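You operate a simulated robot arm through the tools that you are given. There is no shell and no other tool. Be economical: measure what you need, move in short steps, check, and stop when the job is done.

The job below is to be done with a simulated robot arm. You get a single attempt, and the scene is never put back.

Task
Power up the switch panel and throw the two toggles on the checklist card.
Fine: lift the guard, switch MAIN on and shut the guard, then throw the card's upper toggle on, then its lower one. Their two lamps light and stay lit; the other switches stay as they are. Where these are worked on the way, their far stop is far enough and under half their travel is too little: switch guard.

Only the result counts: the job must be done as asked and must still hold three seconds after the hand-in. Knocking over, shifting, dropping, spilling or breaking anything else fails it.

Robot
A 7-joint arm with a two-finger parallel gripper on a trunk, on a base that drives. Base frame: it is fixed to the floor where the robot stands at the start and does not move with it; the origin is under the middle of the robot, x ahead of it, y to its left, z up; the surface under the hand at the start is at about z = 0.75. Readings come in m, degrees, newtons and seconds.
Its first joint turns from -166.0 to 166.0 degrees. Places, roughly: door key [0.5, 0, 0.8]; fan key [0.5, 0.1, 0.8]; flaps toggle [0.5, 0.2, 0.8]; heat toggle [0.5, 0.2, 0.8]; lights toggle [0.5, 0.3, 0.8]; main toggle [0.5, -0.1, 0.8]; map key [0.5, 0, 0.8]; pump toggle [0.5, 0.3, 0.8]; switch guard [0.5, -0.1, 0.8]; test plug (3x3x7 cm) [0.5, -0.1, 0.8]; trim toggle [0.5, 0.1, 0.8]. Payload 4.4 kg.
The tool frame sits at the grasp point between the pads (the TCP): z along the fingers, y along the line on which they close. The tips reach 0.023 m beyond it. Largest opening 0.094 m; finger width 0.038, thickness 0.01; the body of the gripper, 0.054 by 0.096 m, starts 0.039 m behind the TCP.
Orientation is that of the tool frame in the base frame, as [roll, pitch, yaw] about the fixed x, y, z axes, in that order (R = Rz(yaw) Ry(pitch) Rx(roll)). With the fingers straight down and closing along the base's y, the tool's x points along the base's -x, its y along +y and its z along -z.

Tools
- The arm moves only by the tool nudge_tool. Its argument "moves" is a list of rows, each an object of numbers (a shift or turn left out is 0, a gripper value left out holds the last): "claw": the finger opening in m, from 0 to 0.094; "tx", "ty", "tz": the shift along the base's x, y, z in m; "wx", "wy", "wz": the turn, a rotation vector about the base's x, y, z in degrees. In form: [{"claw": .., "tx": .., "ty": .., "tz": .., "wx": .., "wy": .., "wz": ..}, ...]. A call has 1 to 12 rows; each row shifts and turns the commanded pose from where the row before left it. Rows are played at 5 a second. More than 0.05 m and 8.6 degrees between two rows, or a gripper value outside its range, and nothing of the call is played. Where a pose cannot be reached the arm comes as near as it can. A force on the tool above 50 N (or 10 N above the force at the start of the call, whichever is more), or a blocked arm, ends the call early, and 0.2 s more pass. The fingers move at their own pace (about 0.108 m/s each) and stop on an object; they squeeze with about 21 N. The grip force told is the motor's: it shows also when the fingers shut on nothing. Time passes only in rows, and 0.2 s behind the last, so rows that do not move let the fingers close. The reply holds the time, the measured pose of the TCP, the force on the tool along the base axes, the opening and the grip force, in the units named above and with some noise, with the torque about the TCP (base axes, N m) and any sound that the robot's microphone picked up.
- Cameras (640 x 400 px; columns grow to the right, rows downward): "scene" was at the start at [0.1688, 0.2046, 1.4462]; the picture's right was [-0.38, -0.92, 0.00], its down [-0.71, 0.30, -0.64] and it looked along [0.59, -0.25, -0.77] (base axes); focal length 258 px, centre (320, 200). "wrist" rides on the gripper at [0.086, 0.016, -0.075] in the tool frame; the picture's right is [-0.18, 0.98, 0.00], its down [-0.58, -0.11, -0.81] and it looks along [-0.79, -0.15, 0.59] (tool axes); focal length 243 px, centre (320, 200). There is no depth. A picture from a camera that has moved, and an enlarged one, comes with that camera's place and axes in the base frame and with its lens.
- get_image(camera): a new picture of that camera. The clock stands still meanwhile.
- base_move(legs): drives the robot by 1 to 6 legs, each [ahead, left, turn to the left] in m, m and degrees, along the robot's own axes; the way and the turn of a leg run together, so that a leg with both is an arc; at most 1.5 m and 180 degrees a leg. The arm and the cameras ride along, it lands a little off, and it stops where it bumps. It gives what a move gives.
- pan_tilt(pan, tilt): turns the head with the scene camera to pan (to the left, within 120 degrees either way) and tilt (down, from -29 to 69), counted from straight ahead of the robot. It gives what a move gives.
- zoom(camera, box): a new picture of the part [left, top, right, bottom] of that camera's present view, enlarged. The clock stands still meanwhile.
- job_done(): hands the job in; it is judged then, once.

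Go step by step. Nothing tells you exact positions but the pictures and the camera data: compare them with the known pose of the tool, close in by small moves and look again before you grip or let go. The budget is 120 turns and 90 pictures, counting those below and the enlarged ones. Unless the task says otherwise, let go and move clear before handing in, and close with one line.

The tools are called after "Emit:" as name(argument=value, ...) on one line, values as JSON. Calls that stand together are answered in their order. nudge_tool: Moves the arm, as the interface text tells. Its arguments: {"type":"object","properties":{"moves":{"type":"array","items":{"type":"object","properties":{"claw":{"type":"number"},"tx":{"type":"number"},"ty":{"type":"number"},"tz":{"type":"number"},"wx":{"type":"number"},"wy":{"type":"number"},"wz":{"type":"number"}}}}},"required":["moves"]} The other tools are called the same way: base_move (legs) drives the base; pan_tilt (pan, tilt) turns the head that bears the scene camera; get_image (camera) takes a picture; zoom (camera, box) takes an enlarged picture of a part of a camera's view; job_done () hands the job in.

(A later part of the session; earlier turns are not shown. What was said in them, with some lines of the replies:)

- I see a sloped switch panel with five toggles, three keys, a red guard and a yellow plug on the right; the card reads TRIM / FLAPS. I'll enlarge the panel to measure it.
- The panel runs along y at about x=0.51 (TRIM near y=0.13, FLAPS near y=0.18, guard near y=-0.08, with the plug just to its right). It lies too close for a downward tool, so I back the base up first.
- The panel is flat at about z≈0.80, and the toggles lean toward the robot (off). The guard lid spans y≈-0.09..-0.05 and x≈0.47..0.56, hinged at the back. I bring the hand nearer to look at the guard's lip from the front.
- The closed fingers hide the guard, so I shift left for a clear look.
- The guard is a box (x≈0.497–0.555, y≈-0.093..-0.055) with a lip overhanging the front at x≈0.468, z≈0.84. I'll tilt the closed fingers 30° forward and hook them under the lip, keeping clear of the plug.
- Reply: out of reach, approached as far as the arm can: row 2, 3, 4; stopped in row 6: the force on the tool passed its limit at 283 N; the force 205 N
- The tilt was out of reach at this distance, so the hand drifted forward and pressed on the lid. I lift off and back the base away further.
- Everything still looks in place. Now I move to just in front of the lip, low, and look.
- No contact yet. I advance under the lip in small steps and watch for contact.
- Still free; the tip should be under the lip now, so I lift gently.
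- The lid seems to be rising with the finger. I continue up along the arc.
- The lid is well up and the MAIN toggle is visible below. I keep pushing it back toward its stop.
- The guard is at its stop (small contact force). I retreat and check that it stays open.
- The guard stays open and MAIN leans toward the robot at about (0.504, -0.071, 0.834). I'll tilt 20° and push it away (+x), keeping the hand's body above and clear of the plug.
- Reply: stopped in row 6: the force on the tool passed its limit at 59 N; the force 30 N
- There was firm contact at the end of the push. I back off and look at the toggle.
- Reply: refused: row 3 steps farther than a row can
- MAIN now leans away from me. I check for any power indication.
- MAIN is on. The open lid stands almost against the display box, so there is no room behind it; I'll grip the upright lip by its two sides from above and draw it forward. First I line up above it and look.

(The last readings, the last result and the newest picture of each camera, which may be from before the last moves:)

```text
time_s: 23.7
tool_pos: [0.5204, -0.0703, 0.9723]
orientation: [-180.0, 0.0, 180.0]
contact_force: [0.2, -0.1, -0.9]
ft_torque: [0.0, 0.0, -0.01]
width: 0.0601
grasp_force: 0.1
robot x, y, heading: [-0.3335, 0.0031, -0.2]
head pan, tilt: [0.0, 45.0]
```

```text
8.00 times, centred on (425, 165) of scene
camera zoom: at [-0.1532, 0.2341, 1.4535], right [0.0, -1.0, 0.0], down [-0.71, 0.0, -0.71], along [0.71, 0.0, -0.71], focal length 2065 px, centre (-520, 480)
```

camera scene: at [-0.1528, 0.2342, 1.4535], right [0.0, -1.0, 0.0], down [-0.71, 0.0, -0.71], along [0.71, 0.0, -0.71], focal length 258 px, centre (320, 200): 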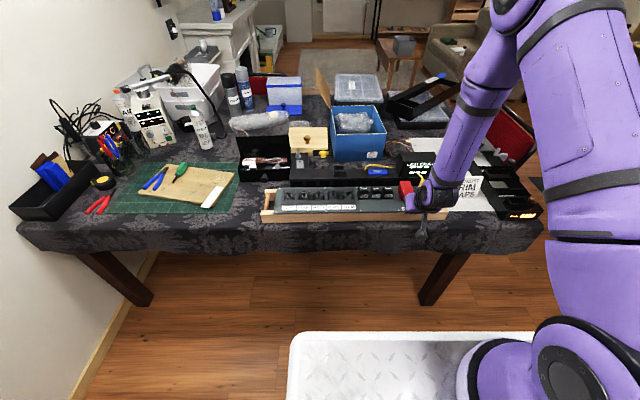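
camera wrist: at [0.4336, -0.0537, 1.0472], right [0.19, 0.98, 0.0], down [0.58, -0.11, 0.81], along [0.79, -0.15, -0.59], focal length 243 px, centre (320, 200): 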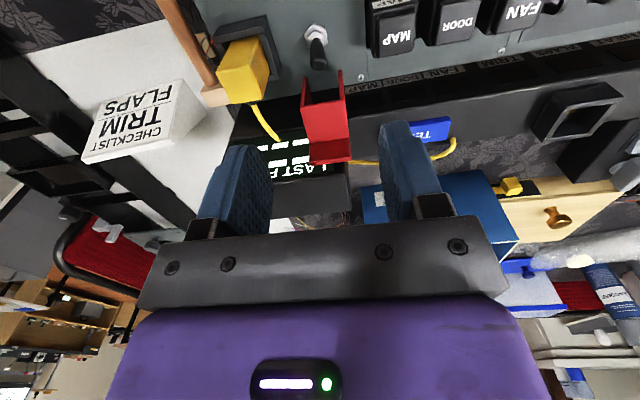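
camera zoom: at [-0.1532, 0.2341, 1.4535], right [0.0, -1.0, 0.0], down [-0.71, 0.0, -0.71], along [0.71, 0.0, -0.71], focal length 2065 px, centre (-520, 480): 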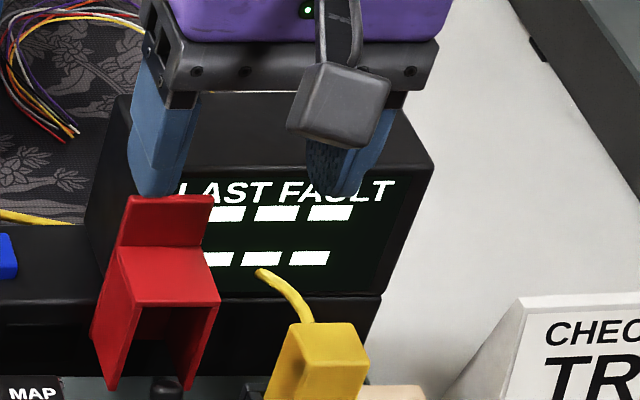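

The lip top is at about x≈0.583, y -0.055..-0.09, z≈0.89, with the shelf (former front wall) just below. I straddle it with the fingers from above, keeping in front of the display box face (x≈0.593).

Emit:
nudge_tool(moves=[{"tx": 0.03, "ty": -0.002, "claw": 0.056}, {"tx": 0.015, "tz": -0.02}, {"tz": -0.03}, {"tz": -0.02}, {}])

Emit:
get_image(camera="wrist")

Emit:
zoom(camera="scene", box=[395, 140, 455, 190])

```text
time_s: 24.9
tool_pos: [0.5637, -0.0716, 0.9019]
orientation: [-179.9, 0.1, 179.8]
contact_force: [0.9, -0.1, -0.5]
ft_torque: [0.0, 0.01, -0.02]
width: 0.056
grasp_force: 0.0
robot x, y, heading: [-0.3307, -0.0006, -0.2]
head pan, tilt: [0.0, 45.0]
```

```text
46 pictures are left
camera wrist: at [0.4781, -0.0553, 0.9763], right [0.19, 0.98, 0.0], down [0.58, -0.11, 0.81], along [0.79, -0.15, -0.59], focal length 243 px, centre (320, 200)
```

wrist: 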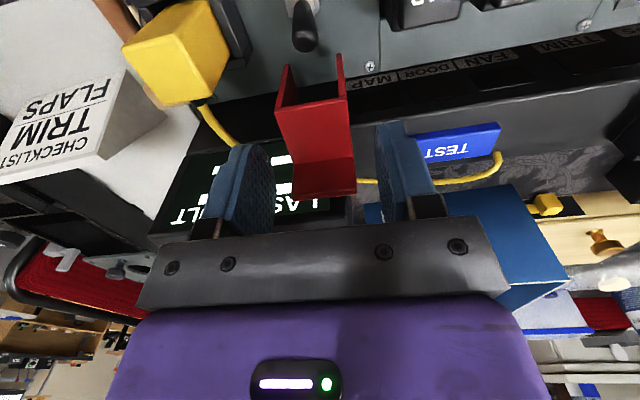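

```text
8.00 times, centred on (425, 165) of scene
camera zoom: at [-0.1532, 0.2342, 1.4535], right [0.0, -1.0, 0.0], down [-0.71, 0.0, -0.71], along [0.71, 0.0, -0.71], focal length 2065 px, centre (-520, 480)
```

zoom: 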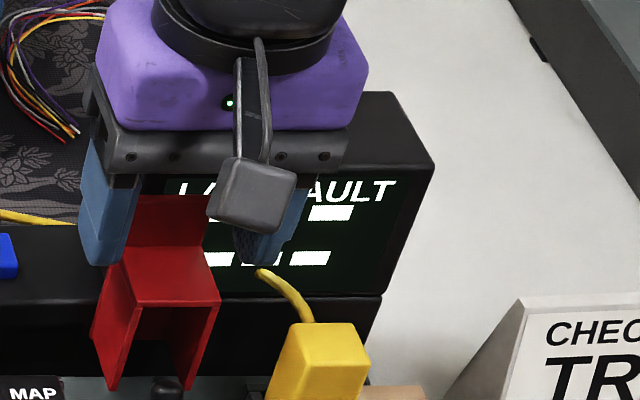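

Emit:
nudge_tool(moves=[{"tz": -0.008, "claw": 0.046}, {"tz": -0.004}, {"claw": 0.03}, {}, {}])

Emit:
get_image(camera="wrist")

```text
time_s: 26.1
tool_pos: [0.5631, -0.0744, 0.8898]
orientation: [-179.9, 0.1, 179.8]
contact_force: [-0.3, -18.7, 6.1]
ft_torque: [-0.5, 0.05, 0.53]
width: 0.0376
grasp_force: 21.1
robot x, y, heading: [-0.3325, 0.0009, -0.4]
head pan, tilt: [0.0, 45.0]
```

```text
44 pictures are left
camera wrist: at [0.4775, -0.0568, 0.9643], right [0.19, 0.98, 0.0], down [0.58, -0.11, 0.81], along [0.79, -0.15, -0.59], focal length 243 px, centre (320, 200)
```

wrist: 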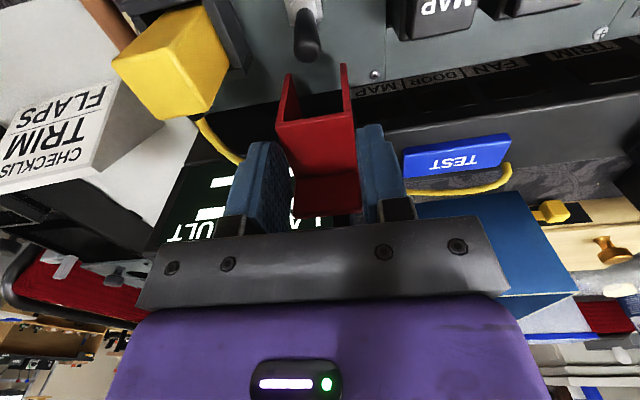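

The lid is gripped (0.0376 m wide), centred slightly further right than I am. I relieve that and draw it forward.

Emit:
nudge_tool(moves=[{"ty": -0.003}, {"tx": -0.01, "tz": 0.001}, {"tx": -0.01, "tz": 0.001}, {"tx": -0.01}, {"tx": -0.01}, {}])

Emit:
get_image(camera="wrist")

Emit:
zoom(camera="scene", box=[395, 140, 455, 190])

```text
time_s: 27.5
tool_pos: [0.5235, -0.076, 0.8939]
orientation: [180.0, 0.1, 179.7]
contact_force: [1.8, -9.1, 12.3]
ft_torque: [-0.04, -0.22, -0.16]
width: 0.0315
grasp_force: 0.8
robot x, y, heading: [-0.3292, 0.001, -0.2]
head pan, tilt: [0.0, 45.0]
```

```text
43 pictures are left
camera wrist: at [0.4372, -0.0587, 0.9679], right [0.19, 0.98, 0.0], down [0.58, -0.11, 0.81], along [0.79, -0.15, -0.59], focal length 243 px, centre (320, 200)
```

wrist: 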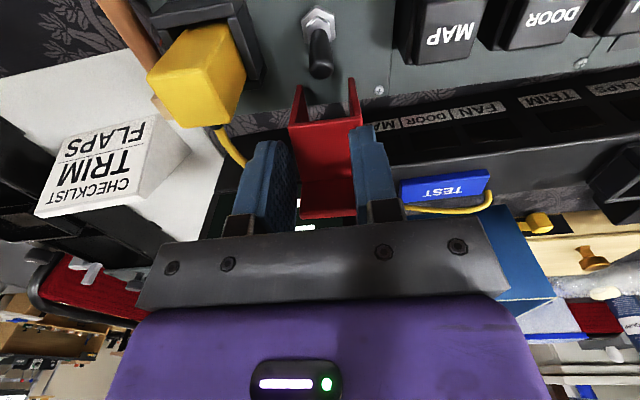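

```text
8.00 times, centred on (425, 165) of scene
camera zoom: at [-0.1535, 0.2338, 1.4536], right [0.0, -1.0, 0.0], down [-0.71, 0.0, -0.71], along [0.71, 0.0, -0.71], focal length 2065 px, centre (-520, 480)
```

zoom: 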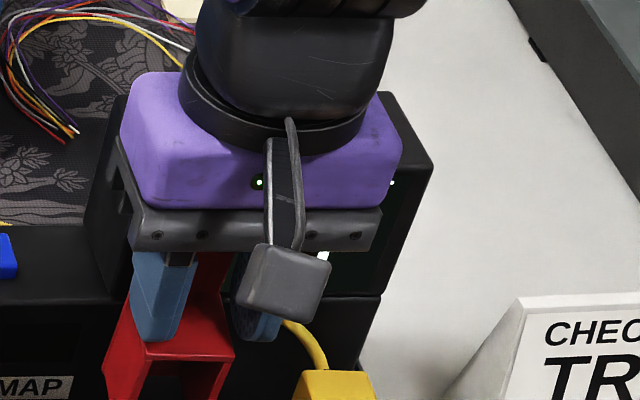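

The fingers have slipped partly off, but the lid appears to have come forward. I open, rise and look.

Emit:
nudge_tool(moves=[{"claw": 0.06}, {"claw": 0.06}, {"tz": 0.03}, {"tz": 0.03}, {}])

Emit:
zoom(camera="wrist", box=[210, 10, 450, 190])

Emit:
zoom(camera="scene", box=[375, 140, 455, 200])

```text
time_s: 28.7
tool_pos: [0.5229, -0.0742, 0.9521]
orientation: [-179.9, 0.0, 179.8]
contact_force: [-0.4, 0.7, -0.4]
ft_torque: [0.01, 0.0, -0.03]
width: 0.06
grasp_force: 0.0
robot x, y, heading: [-0.3318, -0.0027, -0.1]
head pan, tilt: [0.0, 45.0]
```

```text
2.22 times, centred on (330, 100) of wrist
camera zoom: at [0.4374, -0.0584, 1.0263], right [0.19, 0.98, 0.0], down [0.58, -0.11, 0.81], along [0.79, -0.15, -0.59], focal length 539 px, centre (298, 422)
```

zoom: 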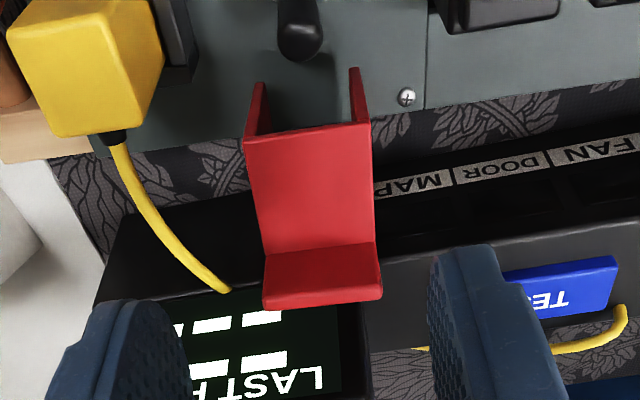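

```text
6.67 times, centred on (415, 170) of scene
camera zoom: at [-0.153, 0.2342, 1.4534], right [0.0, -1.0, 0.0], down [-0.71, 0.0, -0.71], along [0.71, 0.0, -0.71], focal length 1721 px, centre (-313, 400)
```

zoom: 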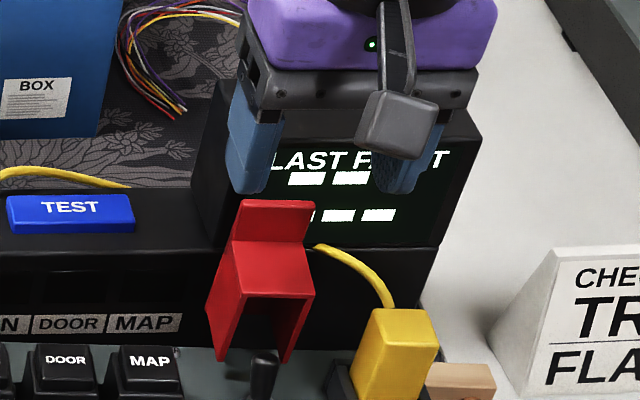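

The gap between panel and the lamp housing has grown: the pull may have shifted the panel. I check the whole scene.

Emit:
get_image(camera="scene")

Emit:
zoom(camera="scene", box=[250, 130, 450, 240])

```text
39 pictures are left
camera scene: at [-0.153, 0.2342, 1.4534], right [0.0, -1.0, 0.0], down [-0.71, 0.0, -0.71], along [0.71, 0.0, -0.71], focal length 258 px, centre (320, 200)
```

scene: 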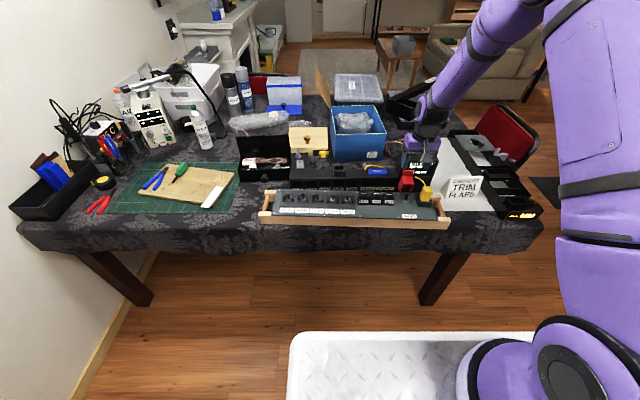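

```text
3.20 times, centred on (350, 185) of scene
camera zoom: at [-0.153, 0.2342, 1.4534], right [0.0, -1.0, 0.0], down [-0.71, 0.0, -0.71], along [0.71, 0.0, -0.71], focal length 826 px, centre (224, 248)
```

zoom: 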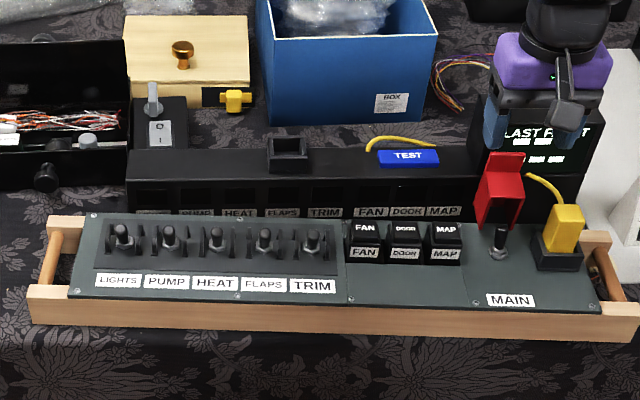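

The clamp dragged the panel's right end about 3 cm toward me (I'll push it back against its housing later). That leaves a ~4 cm gap behind the lid, so I'll turn the hand 90°, put the closed fingers behind the lip and push it lightly forward.

Emit:
nudge_tool(moves=[{"tz": 0.02, "claw": 0.0}, {"wz": -8.5}, {"wz": -8.5}, {"wz": -8.5}, {"wz": -8.5}, {"wz": -8.5}, {"wz": -8.5}, {"wz": -8.5}, {"wz": -8.5}, {"wz": -8.5}, {"wz": -8.5}, {"wz": -5}])

Emit:
nudge_tool(moves=[{"tx": 0.03}, {"tx": 0.023}, {}])

Emit:
get_image(camera="wrist")

Emit:
zoom(camera="scene", box=[375, 140, 455, 200])

```text
time_s: 31.3
tool_pos: [0.5245, -0.0749, 0.9733]
orientation: [-179.9, 0.1, 89.8]
contact_force: [0.8, -0.2, 0.1]
ft_torque: [0.0, -0.02, 0.01]
width: 0.0
grasp_force: 21.3
robot x, y, heading: [-0.3344, 0.0016, 0.0]
head pan, tilt: [0.0, 45.0]
```

```text
time_s: 32.1
tool_pos: [0.5778, -0.0756, 0.9742]
orientation: [-179.9, 0.0, 89.7]
contact_force: [-0.5, -0.9, 0.4]
ft_torque: [0.0, 0.02, 0.0]
width: 0.0
grasp_force: 21.3
robot x, y, heading: [-0.3363, 0.0002, -0.1]
head pan, tilt: [0.0, 45.0]
```

```text
37 pictures are left
camera wrist: at [0.5939, 0.0122, 1.0478], right [0.98, -0.19, 0.0], down [-0.11, -0.58, 0.81], along [-0.15, -0.79, -0.59], focal length 243 px, centre (320, 200)
```

wrist: 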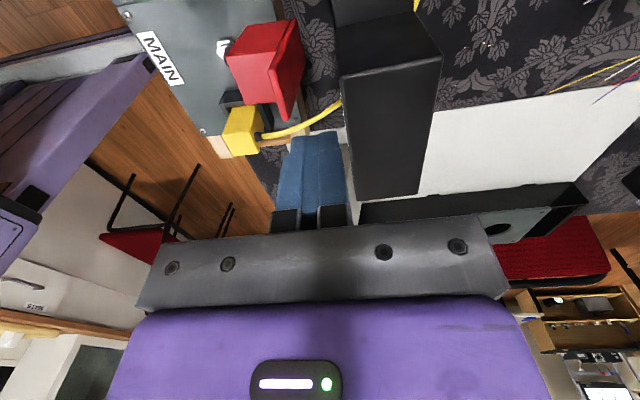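

```text
6.67 times, centred on (415, 170) of scene
camera zoom: at [-0.1532, 0.2342, 1.4535], right [0.0, -1.0, 0.0], down [-0.71, 0.0, -0.71], along [0.71, 0.0, -0.71], focal length 1721 px, centre (-313, 400)
```

zoom: 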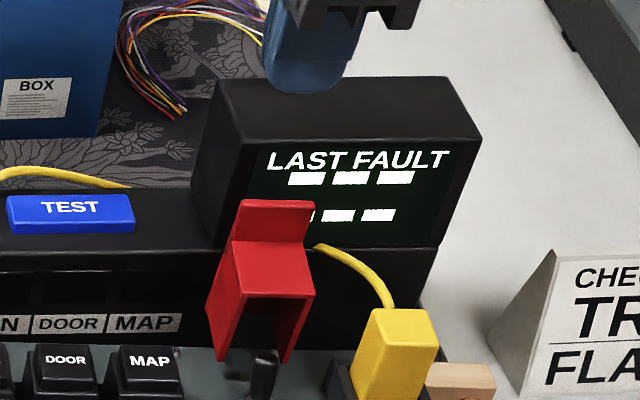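

Good side view: the lid's back is at x≈0.565 and the display face at x≈0.595. I lower the closed fingers into the gap at x≈0.579, away from the cable.

Emit:
nudge_tool(moves=[{"tx": 0.002, "ty": 0.008, "tz": -0.03}, {"tz": -0.025}, {"tz": -0.01}, {"tz": -0.008}, {}])

Emit:
get_image(camera="wrist")

Emit:
zoom(camera="scene", box=[375, 140, 455, 200])

```text
time_s: 33.1
tool_pos: [0.5803, -0.067, 0.9072]
orientation: [179.6, 0.0, 89.9]
contact_force: [-14.1, 1.9, 27.1]
ft_torque: [-0.2, -0.32, -0.1]
width: 0.0
grasp_force: 21.1
robot x, y, heading: [-0.3334, 0.0019, -0.2]
head pan, tilt: [0.0, 45.0]
stopped in row 5: the force on the tool passed its limit at 60 N (the readings are from after the stop); the commanded pose is now the measured one
```

```text
35 pictures are left
camera wrist: at [0.5955, 0.0199, 0.9818], right [0.98, -0.19, 0.01], down [-0.12, -0.58, 0.81], along [-0.15, -0.79, -0.59], focal length 243 px, centre (320, 200)
```

wrist: 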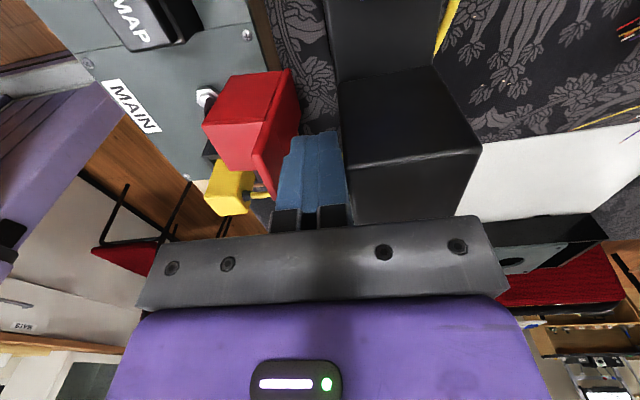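

```text
6.67 times, centred on (415, 170) of scene
camera zoom: at [-0.1552, 0.2344, 1.4537], right [0.0, -1.0, 0.0], down [-0.71, 0.0, -0.71], along [0.71, 0.0, -0.71], focal length 1721 px, centre (-313, 400)
```

zoom: 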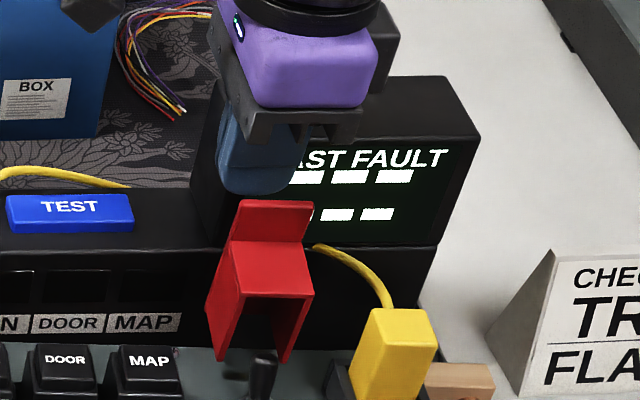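

The back of the fingers caught the display's top edge. I rise a bit, shift 8 mm forward and try again gently.

Emit:
nudge_tool(moves=[{"tz": 0.012}, {"tx": -0.009}, {"tz": -0.008}, {"tz": -0.006}, {}])

Emit:
get_image(camera="wrist")

```text
time_s: 34.4
tool_pos: [0.5717, -0.0677, 0.9028]
orientation: [179.7, 0.1, 89.8]
contact_force: [0.9, 0.9, 0.8]
ft_torque: [-0.02, 0.01, 0.02]
width: 0.0
grasp_force: 21.4
robot x, y, heading: [-0.3357, 0.0029, -0.2]
head pan, tilt: [0.0, 45.0]
```

```text
33 pictures are left
camera wrist: at [0.587, 0.0198, 0.977], right [0.98, -0.19, 0.0], down [-0.11, -0.58, 0.81], along [-0.15, -0.79, -0.59], focal length 243 px, centre (320, 200)
```

wrist: 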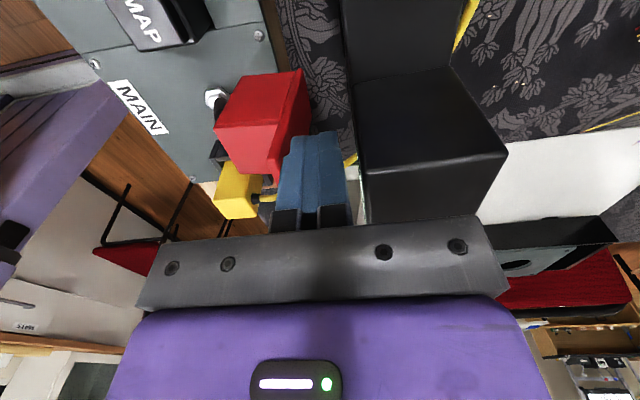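

Emit:
nudge_tool(moves=[{"tz": -0.005}, {"tx": -0.006}, {"tx": -0.006}, {"tx": -0.006}, {}])

Emit:
get_image(camera="wrist")

```text
time_s: 35.5
tool_pos: [0.5518, -0.0664, 0.898]
orientation: [179.8, 0.0, 89.9]
contact_force: [-0.1, -0.4, 0.3]
ft_torque: [-0.04, -0.03, 0.0]
width: 0.0002
grasp_force: 21.8
robot x, y, heading: [-0.3301, 0.0043, -0.4]
head pan, tilt: [0.0, 45.0]
```

```text
32 pictures are left
camera wrist: at [0.569, 0.0199, 0.9714], right [0.98, -0.19, 0.0], down [-0.11, -0.58, 0.81], along [-0.15, -0.79, -0.59], focal length 243 px, centre (320, 200)
```

wrist: 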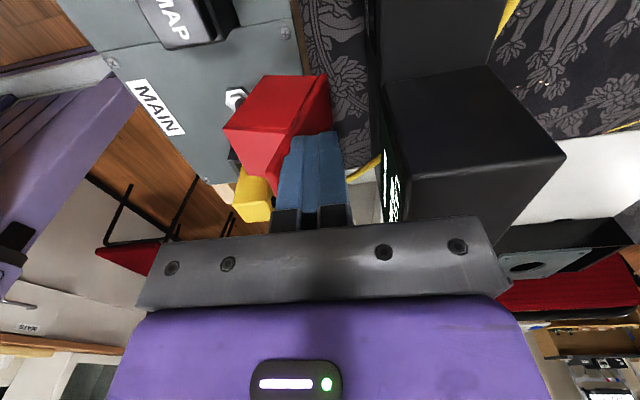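

The lid swings freely now with almost no force. I keep pushing forward, then down.

Emit:
nudge_tool(moves=[{"tx": -0.01}, {"tx": -0.01}, {"tx": -0.01, "tz": -0.004}, {"tx": -0.01, "tz": -0.006}, {"tx": -0.01, "tz": -0.008}, {}])

Emit:
get_image(camera="wrist")

Emit:
zoom(camera="scene", box=[355, 140, 455, 220])

```text
time_s: 37.0
tool_pos: [0.5025, -0.0672, 0.8795]
orientation: [179.7, 0.1, 89.8]
contact_force: [-1.2, 0.4, 2.2]
ft_torque: [0.04, 0.02, 0.0]
width: 0.0
grasp_force: 21.6
robot x, y, heading: [-0.3313, 0.0015, 0.0]
head pan, tilt: [0.0, 45.0]
```

```text
31 pictures are left
camera wrist: at [0.5194, 0.0204, 0.9547], right [0.98, -0.19, 0.0], down [-0.11, -0.58, 0.81], along [-0.15, -0.79, -0.59], focal length 243 px, centre (320, 200)
```

wrist: 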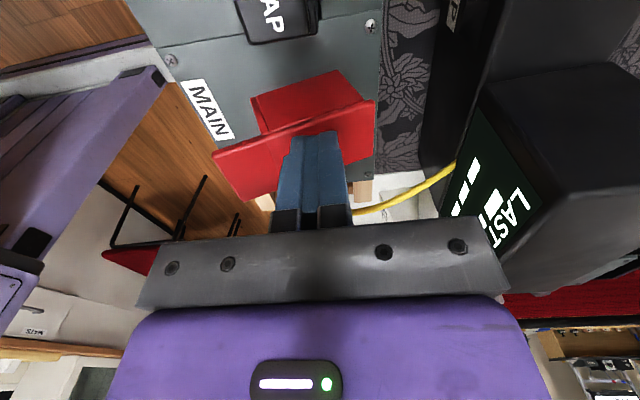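

```text
5.00 times, centred on (405, 180) of scene
camera zoom: at [-0.1534, 0.2342, 1.4535], right [0.0, -1.0, 0.0], down [-0.71, 0.0, -0.71], along [0.71, 0.0, -0.71], focal length 1291 px, centre (-105, 300)
```

zoom: 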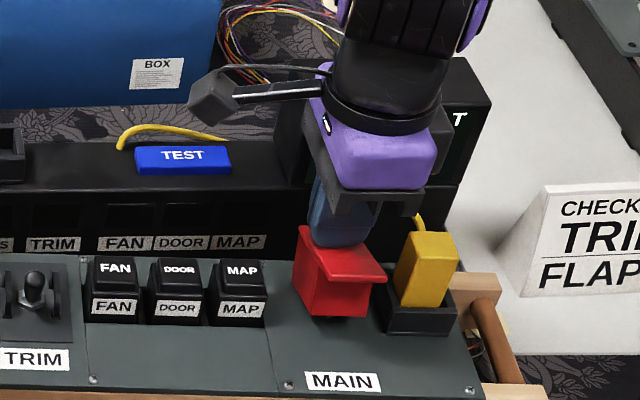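

The lid is nearly down. I press it shut from above.

Emit:
nudge_tool(moves=[{"tx": -0.008, "tz": -0.006}, {"tx": -0.004, "tz": -0.006}, {"tz": -0.004}, {}])

Emit:
zoom(camera="scene", box=[355, 140, 455, 220])

```text
time_s: 38.0
tool_pos: [0.4915, -0.0679, 0.868]
orientation: [179.5, -0.1, 89.8]
contact_force: [-11.8, 1.3, 23.5]
ft_torque: [-0.02, 0.32, -0.06]
width: 0.0003
grasp_force: 20.7
robot x, y, heading: [-0.3344, 0.002, -0.1]
head pan, tilt: [0.0, 45.0]
stopped in row 4: the force on the tool passed its limit at 52 N (the readings are from after the stop); the commanded pose is now the measured one
```

```text
5.00 times, centred on (405, 180) of scene
camera zoom: at [-0.1549, 0.2343, 1.4536], right [0.0, -1.0, 0.0], down [-0.71, 0.0, -0.71], along [0.71, 0.0, -0.71], focal length 1291 px, centre (-105, 300)
```

zoom: 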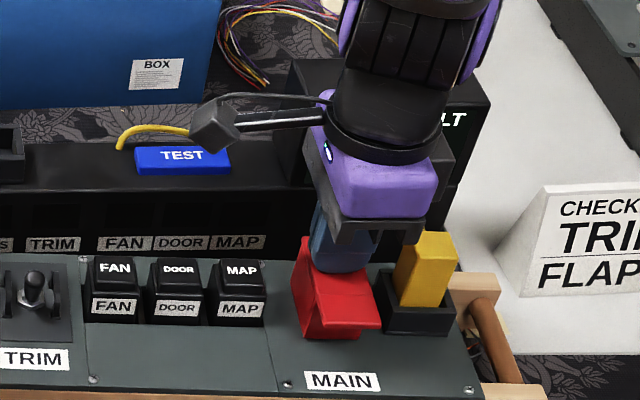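

The guard looks shut. I rise straight up, turn the hand back and look at everything.

Emit:
nudge_tool(moves=[{"tz": 0.04}, {"tz": 0.04, "ty": 0.02, "tx": -0.02}, {"wz": 8.5, "ty": 0.03, "tx": -0.03}, {"wz": 8.5, "ty": 0.03, "tx": -0.03}, {"wz": 8.5, "tx": -0.03}, {"wz": 8.5}, {"wz": 8.5}, {"wz": 8.5}, {"wz": 8.5}, {"wz": 8.5}, {"wz": 8.5}, {"wz": 8.5}])

Emit:
nudge_tool(moves=[{"wz": 5}, {}])

Emit:
zoom(camera="scene", box=[250, 140, 350, 220])

Emit:
zoom(camera="scene", box=[360, 150, 460, 230])

Emit:
get_image(camera="wrist")

```text
time_s: 40.6
tool_pos: [0.3827, 0.0125, 0.9461]
orientation: [179.6, 0.0, 175.0]
contact_force: [-0.4, 0.2, -0.1]
ft_torque: [-0.02, 0.03, 0.01]
width: 0.0001
grasp_force: 21.0
robot x, y, heading: [-0.3327, 0.0013, -0.3]
head pan, tilt: [0.0, 45.0]
```

```text
time_s: 41.2
tool_pos: [0.3821, 0.0126, 0.9457]
orientation: [179.6, 0.0, 179.9]
contact_force: [-0.5, 0.1, 0.5]
ft_torque: [0.02, 0.02, 0.03]
width: 0.0
grasp_force: 20.9
robot x, y, heading: [-0.3356, 0.0033, 0.1]
head pan, tilt: [0.0, 45.0]
```

```text
5.00 times, centred on (300, 180) of scene
camera zoom: at [-0.1535, 0.2342, 1.4535], right [0.0, -1.0, 0.0], down [-0.71, 0.0, -0.71], along [0.71, 0.0, -0.71], focal length 1291 px, centre (420, 300)
```

zoom: 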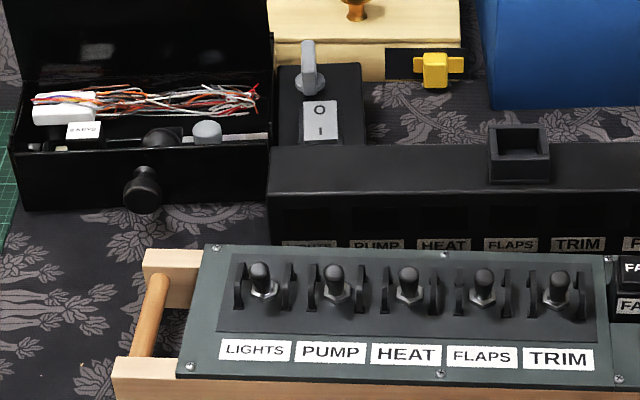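

```text
5.00 times, centred on (410, 190) of scene
camera zoom: at [-0.1535, 0.2342, 1.4535], right [0.0, -1.0, 0.0], down [-0.71, 0.0, -0.71], along [0.71, 0.0, -0.71], focal length 1291 px, centre (-130, 250)
```

zoom: 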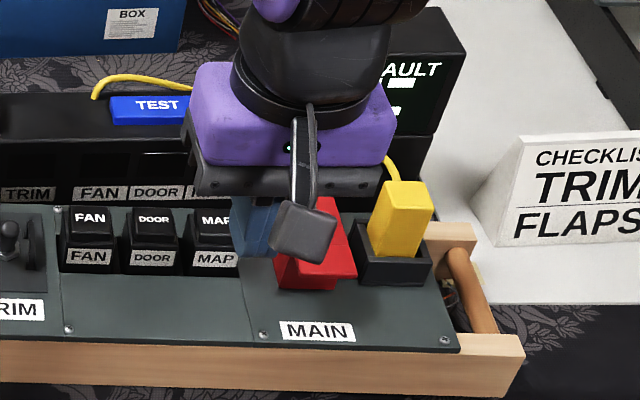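

```text
26 pictures are left
camera wrist: at [0.2963, 0.0284, 1.0201], right [0.19, 0.98, 0.01], down [0.58, -0.12, 0.81], along [0.79, -0.15, -0.59], focal length 243 px, centre (320, 200)
```

wrist: 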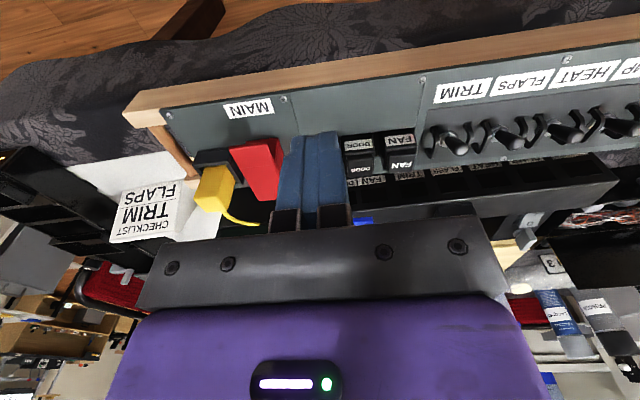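

The guard is shut. Compared with the start, the panel's front edge sits ~1 cm (left end) to ~3 cm (right end) too near; I'll push the wooden front rail back, beginning at the right end with the closed fingers low in front of it.

Emit:
nudge_tool(moves=[{"tx": -0.02, "ty": -0.04}, {"tx": -0.022, "ty": -0.04}, {"ty": -0.04, "tz": -0.02}, {"ty": -0.023, "tz": -0.04}, {"tz": -0.045}, {"tz": -0.04}, {}])

Emit:
get_image(camera="wrist")

```text
time_s: 42.8
tool_pos: [0.339, -0.1287, 0.7992]
orientation: [179.7, -0.1, 179.8]
contact_force: [-0.4, 0.0, -0.8]
ft_torque: [-0.01, 0.03, 0.02]
width: 0.0
grasp_force: 21.0
robot x, y, heading: [-0.3338, 0.0002, -0.0]
head pan, tilt: [0.0, 45.0]
```

```text
25 pictures are left
camera wrist: at [0.254, -0.1132, 0.873], right [0.19, 0.98, 0.01], down [0.58, -0.12, 0.81], along [0.79, -0.15, -0.59], focal length 243 px, centre (320, 200)
```

wrist: 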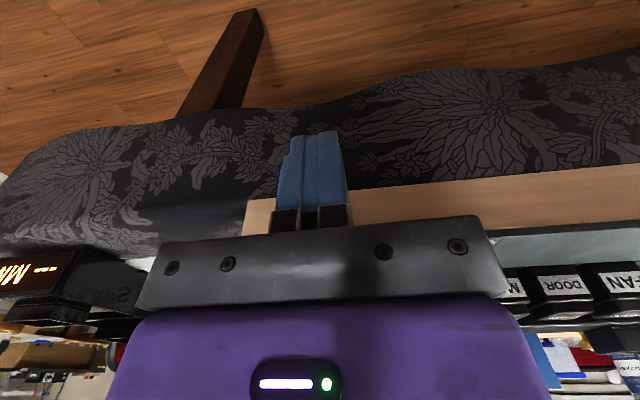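

Emit:
nudge_tool(moves=[{"tz": -0.006, "tx": 0.01}, {"tx": 0.01}, {"tx": 0.008}, {"tx": 0.005}, {"tx": 0.005}, {"tx": 0.005}, {}])

```text
time_s: 44.4
tool_pos: [0.3818, -0.1324, 0.7947]
orientation: [179.6, 0.0, 179.7]
contact_force: [-0.1, -0.6, 1.1]
ft_torque: [-0.02, -0.01, 0.0]
width: 0.0001
grasp_force: 20.8
robot x, y, heading: [-0.3326, 0.0012, -0.1]
head pan, tilt: [0.0, 45.0]
```

Emit:
nudge_tool(moves=[{"tx": 0.005}, {"tx": 0.005}, {}])

Emit:
zoom(camera="scene", box=[360, 150, 460, 230])

```text
time_s: 45.2
tool_pos: [0.3928, -0.1319, 0.7947]
orientation: [179.6, -0.1, 179.8]
contact_force: [-3.4, -1.8, -0.5]
ft_torque: [0.02, 0.0, -0.04]
width: 0.0001
grasp_force: 21.0
robot x, y, heading: [-0.3359, 0.0036, -0.0]
head pan, tilt: [0.0, 45.0]
```

```text
5.00 times, centred on (410, 190) of scene
camera zoom: at [-0.1536, 0.2341, 1.4535], right [0.0, -1.0, 0.0], down [-0.71, 0.0, -0.71], along [0.71, 0.0, -0.71], focal length 1291 px, centre (-130, 250)
```

zoom: 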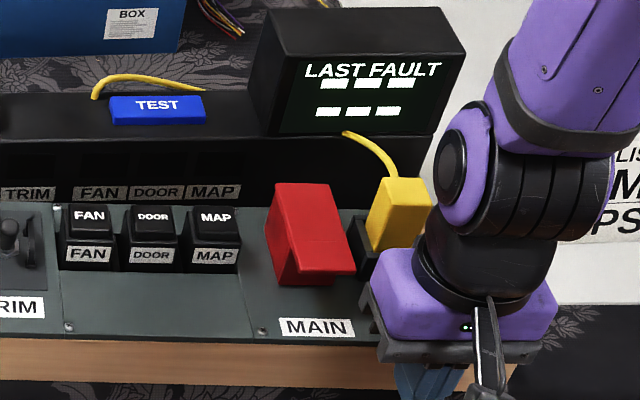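

Contact with the rail; it moves easily. I push on in small steps.

Emit:
nudge_tool(moves=[{"tx": 0.005}, {"tx": 0.005}, {"tx": 0.005}, {"tx": 0.004}, {}])

Emit:
zoom(camera="scene", box=[250, 120, 450, 240])

```text
time_s: 46.4
tool_pos: [0.4114, -0.1304, 0.7955]
orientation: [179.6, 0.0, 179.9]
contact_force: [-6.3, -0.3, 1.8]
ft_torque: [-0.04, -0.08, -0.05]
width: 0.0
grasp_force: 21.0
robot x, y, heading: [-0.334, 0.0004, -0.2]
head pan, tilt: [0.0, 45.0]
```

```text
3.20 times, centred on (350, 180) of scene
camera zoom: at [-0.1538, 0.2342, 1.4535], right [0.0, -1.0, 0.0], down [-0.71, 0.0, -0.71], along [0.71, 0.0, -0.71], focal length 826 px, centre (224, 264)
```

zoom: 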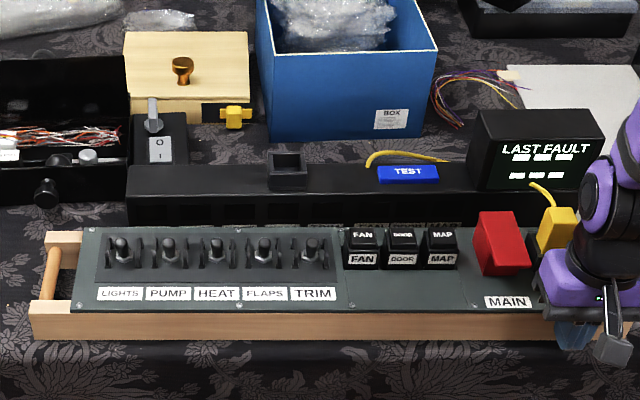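

The panel is straight again but about 6–7 mm short of its place. I back off, go to the panel's middle and push the rest.

Emit:
nudge_tool(moves=[{"tx": -0.02}, {"ty": 0.05}, {"ty": 0.05}, {"ty": 0.05}, {"ty": 0.05}, {"ty": 0.04}, {"tx": 0.01}, {"tx": 0.01}, {"tx": 0.004}, {"tx": 0.003}, {}])

Emit:
zoom(camera="scene", box=[260, 130, 420, 230])

```text
time_s: 48.8
tool_pos: [0.4177, 0.1088, 0.795]
orientation: [179.6, 0.0, 179.8]
contact_force: [-4.2, 0.5, 0.1]
ft_torque: [-0.01, -0.26, 0.02]
width: 0.0
grasp_force: 21.3
robot x, y, heading: [-0.3314, 0.0048, 0.0]
head pan, tilt: [0.0, 45.0]
```

```text
4.00 times, centred on (340, 180) of scene
camera zoom: at [-0.1539, 0.2343, 1.4535], right [0.0, -1.0, 0.0], down [-0.71, 0.0, -0.71], along [0.71, 0.0, -0.71], focal length 1033 px, centre (240, 280)
```

zoom: 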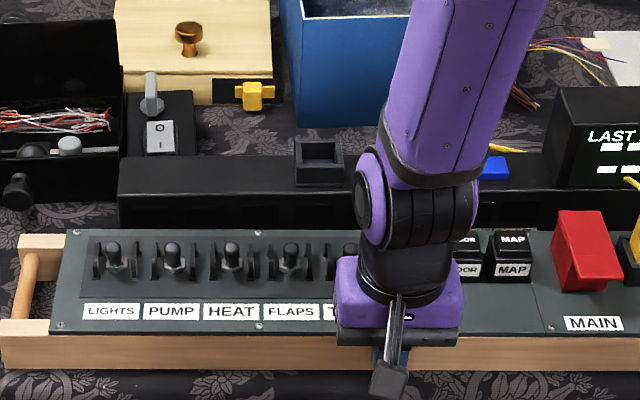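

The panel is back in place to within a few millimetres and MAIN's guard is shut. Next is TRIM (nut near y≈0.138): same 20° tilt, approaching in front of its lever.

Emit:
nudge_tool(moves=[{"tx": -0.03}, {"tz": 0.045}, {"tz": 0.045, "ty": 0.015}, {"wy": -7, "ty": 0.014, "tz": 0.015}, {"wy": -7, "tx": 0.03}, {"wy": -6, "tx": 0.03}, {}])

Emit:
get_image(camera="wrist")

```text
time_s: 50.4
tool_pos: [0.45, 0.1377, 0.8983]
orientation: [179.6, 20.1, 179.7]
contact_force: [0.3, 0.0, -0.6]
ft_torque: [-0.07, 0.01, 0.0]
width: 0.0
grasp_force: 20.7
robot x, y, heading: [-0.3312, -0.0025, 0.0]
head pan, tilt: [0.0, 45.0]
```

```text
21 pictures are left
camera wrist: at [0.344, 0.1541, 0.9394], right [0.17, 0.98, 0.07], down [0.27, -0.12, 0.96], along [0.95, -0.15, -0.28], focal length 243 px, centre (320, 200)
```

wrist: 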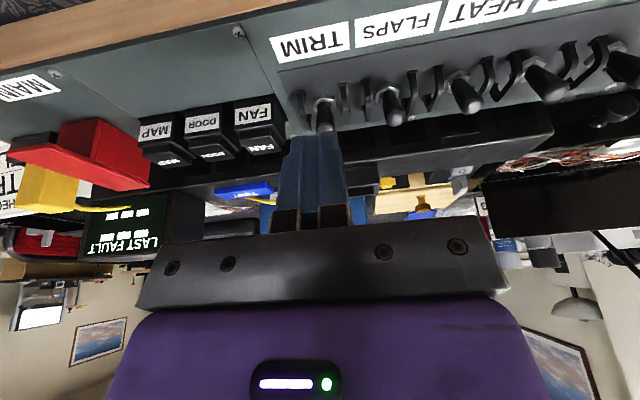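

TRIM's base computes to y≈0.138, in line with the fingers. I lower in front of the lever and push gently.

Emit:
nudge_tool(moves=[{"tz": -0.03}, {"tz": -0.018}, {"tz": -0.01}, {"tx": 0.008}, {"tx": 0.008}, {"tx": 0.006}, {"tx": 0.006}, {}])

Emit:
zoom(camera="wrist", box=[220, 50, 420, 175])

```text
time_s: 52.2
tool_pos: [0.4774, 0.1389, 0.8413]
orientation: [179.5, 20.0, 179.8]
contact_force: [-1.2, -0.1, -0.1]
ft_torque: [-0.01, 0.04, 0.0]
width: 0.0
grasp_force: 20.9
robot x, y, heading: [-0.3301, -0.0005, -0.2]
head pan, tilt: [0.0, 45.0]
```

```text
3.20 times, centred on (320, 112) of wrist
camera zoom: at [0.3706, 0.1547, 0.8818], right [0.17, 0.98, 0.07], down [0.27, -0.12, 0.96], along [0.95, -0.15, -0.29], focal length 776 px, centre (320, 480)
```

zoom: 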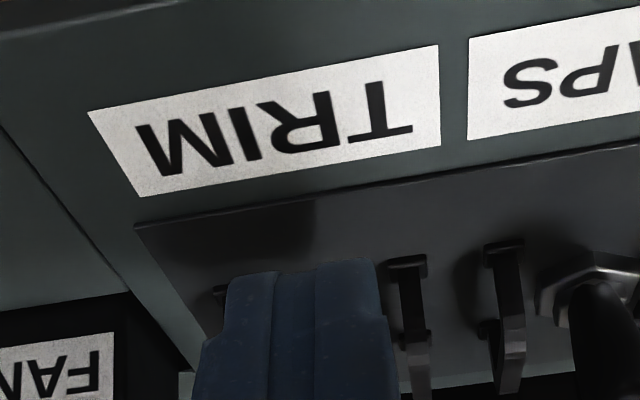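

The fingers sit between the bars and touch the lever. I push on.

Emit:
nudge_tool(moves=[{"tx": 0.006}, {"tx": 0.006}, {"tx": 0.004}, {}])

Emit:
zoom(camera="scene", box=[260, 130, 420, 230])

```text
time_s: 53.2
tool_pos: [0.4939, 0.1368, 0.8418]
orientation: [179.4, 20.0, 179.8]
contact_force: [1.0, 0.5, -1.1]
ft_torque: [0.04, -0.02, -0.02]
width: 0.0
grasp_force: 21.0
robot x, y, heading: [-0.3343, 0.0022, -0.2]
head pan, tilt: [0.0, 45.0]
```

```text
4.00 times, centred on (340, 180) of scene
camera zoom: at [-0.1535, 0.2342, 1.4535], right [0.0, -1.0, 0.0], down [-0.71, 0.0, -0.71], along [0.71, 0.0, -0.71], focal length 1033 px, centre (240, 280)
```

zoom: 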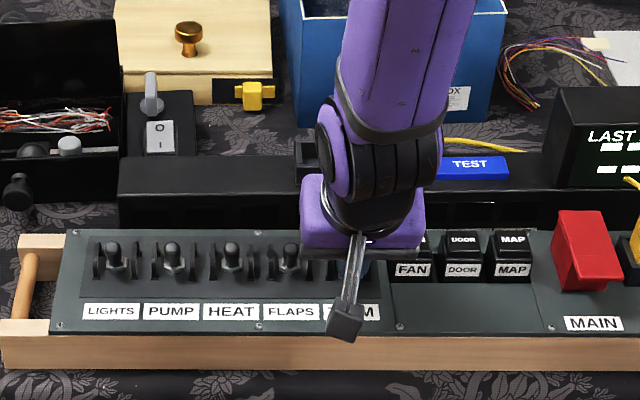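

The force has vanished, so the lever likely snapped over. I back off and look at the lever and its lamp.

Emit:
nudge_tool(moves=[{"tx": -0.03}, {"tz": 0.03, "tx": -0.02}, {"tz": 0.045}, {"tz": 0.045, "ty": -0.02}, {"ty": -0.045}, {"ty": -0.03}, {}])

Emit:
zoom(camera="wrist", box=[340, 20, 580, 170])

Emit:
zoom(camera="scene", box=[280, 150, 360, 210])

```text
time_s: 54.8
tool_pos: [0.4418, 0.0442, 0.9626]
orientation: [179.5, 20.1, 179.8]
contact_force: [0.2, -0.3, 0.0]
ft_torque: [0.01, 0.04, 0.02]
width: 0.0001
grasp_force: 21.2
robot x, y, heading: [-0.3328, 0.0004, -0.1]
head pan, tilt: [0.0, 45.0]
```

```text
2.67 times, centred on (460, 95) of wrist
camera zoom: at [0.336, 0.0603, 1.0025], right [0.17, 0.98, 0.07], down [0.27, -0.12, 0.96], along [0.95, -0.15, -0.29], focal length 647 px, centre (-53, 480)
```

zoom: 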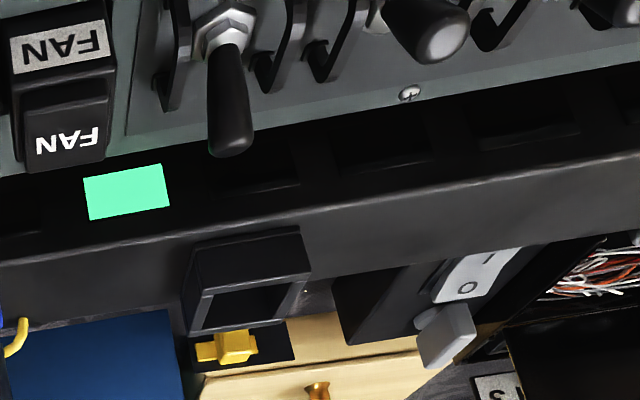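

```text
6.67 times, centred on (320, 180) of scene
camera zoom: at [-0.1535, 0.2342, 1.4535], right [0.0, -1.0, 0.0], down [-0.71, 0.0, -0.71], along [0.71, 0.0, -0.71], focal length 1721 px, centre (320, 333)
```

zoom: 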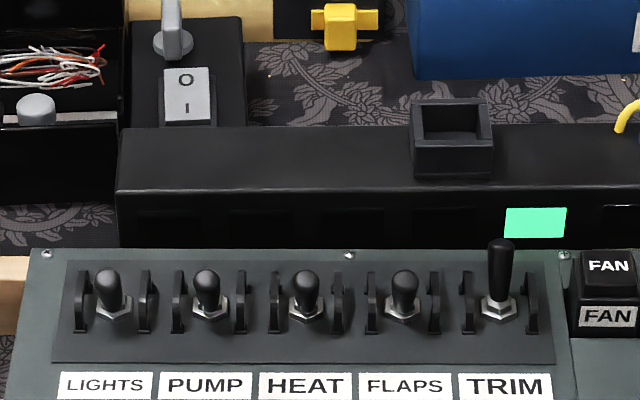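

TRIM is thrown and its green lamp is lit. Now FLAPS at y≈0.189 in the same way.

Emit:
nudge_tool(moves=[{"ty": 0.05}, {"ty": 0.05}, {"ty": 0.045, "tx": 0.006}, {"tz": -0.045}, {"tz": -0.035}, {"tz": -0.03}, {"tz": -0.012}, {"tx": 0.008}, {"tx": 0.008}, {}])

Emit:
zoom(camera="wrist", box=[220, 50, 420, 175])

```text
time_s: 57.0
tool_pos: [0.4655, 0.1879, 0.8406]
orientation: [179.5, 20.0, 179.9]
contact_force: [-0.2, 0.0, -1.0]
ft_torque: [0.02, -0.02, 0.02]
width: 0.0
grasp_force: 21.3
robot x, y, heading: [-0.3347, -0.0024, -0.2]
head pan, tilt: [0.0, 45.0]
```

```text
3.20 times, centred on (320, 112) of wrist
camera zoom: at [0.3581, 0.2047, 0.8802], right [0.17, 0.98, 0.07], down [0.27, -0.12, 0.96], along [0.95, -0.15, -0.29], focal length 776 px, centre (320, 480)
```

zoom: 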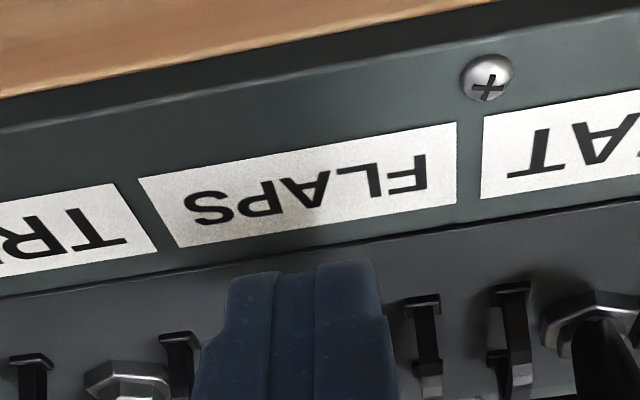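

The fingers are lined up between FLAPS's bars. I push as with TRIM.

Emit:
nudge_tool(moves=[{"tx": 0.006}, {"tx": 0.006}, {"tx": 0.006}, {"tx": 0.006}, {"tx": 0.004}, {}])

Emit:
nudge_tool(moves=[{"tx": -0.03}, {"tz": 0.03, "tx": -0.02}, {"tz": 0.045}, {"tz": 0.045}, {"ty": -0.045, "tz": 0.02}, {"ty": -0.045}, {"ty": -0.045}, {"ty": -0.045}, {}])

Emit:
zoom(camera="scene", box=[280, 150, 360, 210])

Emit:
zoom(camera="scene", box=[260, 130, 420, 230])

```text
time_s: 58.4
tool_pos: [0.4928, 0.1886, 0.8397]
orientation: [179.4, 20.0, 179.7]
contact_force: [-0.3, -0.2, 0.2]
ft_torque: [-0.02, -0.04, 0.01]
width: 0.0001
grasp_force: 21.5
robot x, y, heading: [-0.3353, 0.0048, 0.0]
head pan, tilt: [0.0, 45.0]
```

```text
time_s: 60.4
tool_pos: [0.4439, 0.0071, 0.9787]
orientation: [179.4, 20.1, 179.8]
contact_force: [-0.2, 0.6, 0.4]
ft_torque: [-0.03, 0.01, -0.01]
width: 0.0
grasp_force: 20.9
robot x, y, heading: [-0.3325, 0.0019, -0.1]
head pan, tilt: [0.0, 45.0]
```

```text
6.67 times, centred on (320, 180) of scene
camera zoom: at [-0.1535, 0.2342, 1.4534], right [0.0, -1.0, 0.0], down [-0.71, 0.0, -0.71], along [0.71, 0.0, -0.71], focal length 1721 px, centre (320, 333)
```

zoom: 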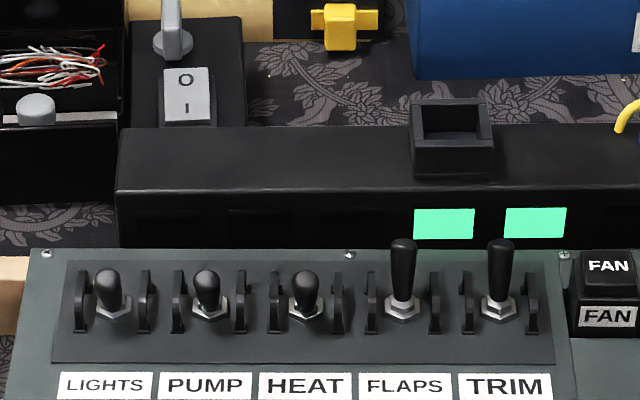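

```text
4.00 times, centred on (340, 180) of scene
camera zoom: at [-0.1535, 0.2342, 1.4534], right [0.0, -1.0, 0.0], down [-0.71, 0.0, -0.71], along [0.71, 0.0, -0.71], focal length 1033 px, centre (240, 280)
```

zoom: 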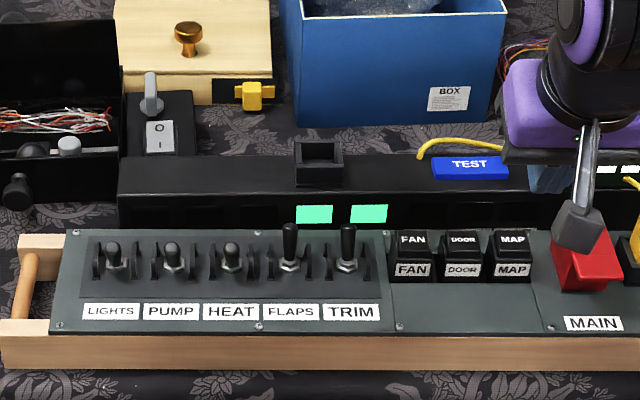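

Both the TRIM and FLAPS lamps are lit. I move the hand clear and check the guard and plug once more.

Emit:
nudge_tool(moves=[{"tx": -0.04, "tz": 0.03, "wy": 6.5}, {"ty": 0.04, "tx": -0.03, "wy": 6.5}, {"ty": 0.045, "wy": 6.5}, {"ty": 0.045}, {}, {}])

Emit:
zoom(camera="scene", box=[360, 140, 460, 220])

Emit:
get_image(camera="wrist")

```text
time_s: 61.8
tool_pos: [0.3718, 0.1381, 1.0103]
orientation: [179.7, 0.5, 179.9]
contact_force: [-0.7, 0.4, 0.3]
ft_torque: [0.04, 0.03, -0.01]
width: 0.0
grasp_force: 20.9
robot x, y, heading: [-0.3348, -0.0013, -0.0]
head pan, tilt: [0.0, 45.0]
```

```text
5.00 times, centred on (410, 180) of scene
camera zoom: at [-0.1536, 0.2343, 1.4535], right [0.0, -1.0, 0.0], down [-0.71, 0.0, -0.71], along [0.71, 0.0, -0.71], focal length 1291 px, centre (-130, 300)
```

zoom: 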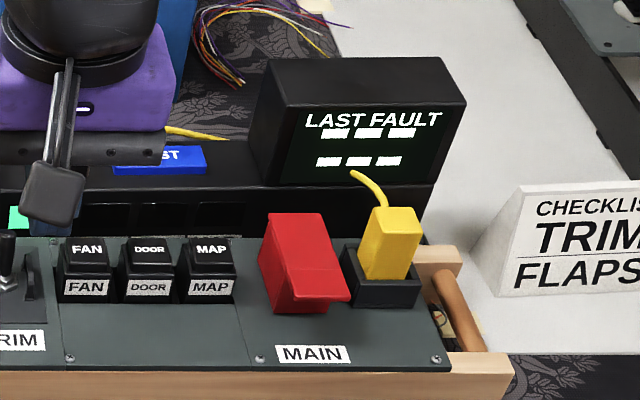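

```text
12 pictures are left
camera wrist: at [0.2856, 0.1543, 1.0839], right [0.19, 0.98, 0.01], down [0.57, -0.12, 0.81], along [0.8, -0.15, -0.59], focal length 243 px, centre (320, 200)
```

wrist: 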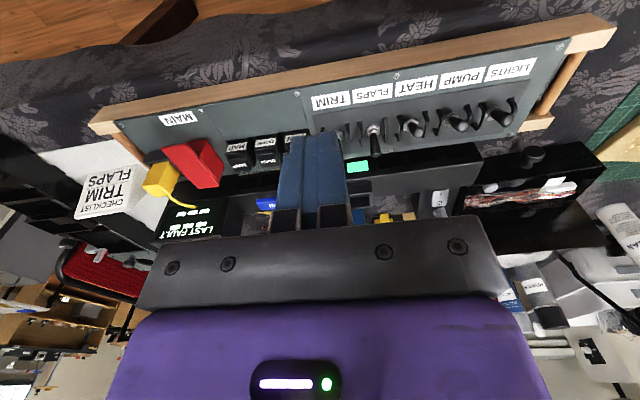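

The guard is shut over MAIN, the TRIM and FLAPS lamps stay lit, the other switches are unchanged and the hand is clear. I hand the job in.

Emit:
job_done()

```text
The job is handed in.
```

MAIN is on with its guard shut. TRIM and then FLAPS were thrown on, and both lamps were lit at hand-in. While I was closing the guard, the panel got dragged about 3 cm out of place at its right end. I pushed it back, and it now sits within about 2 mm front to back but about 5 mm too far left.
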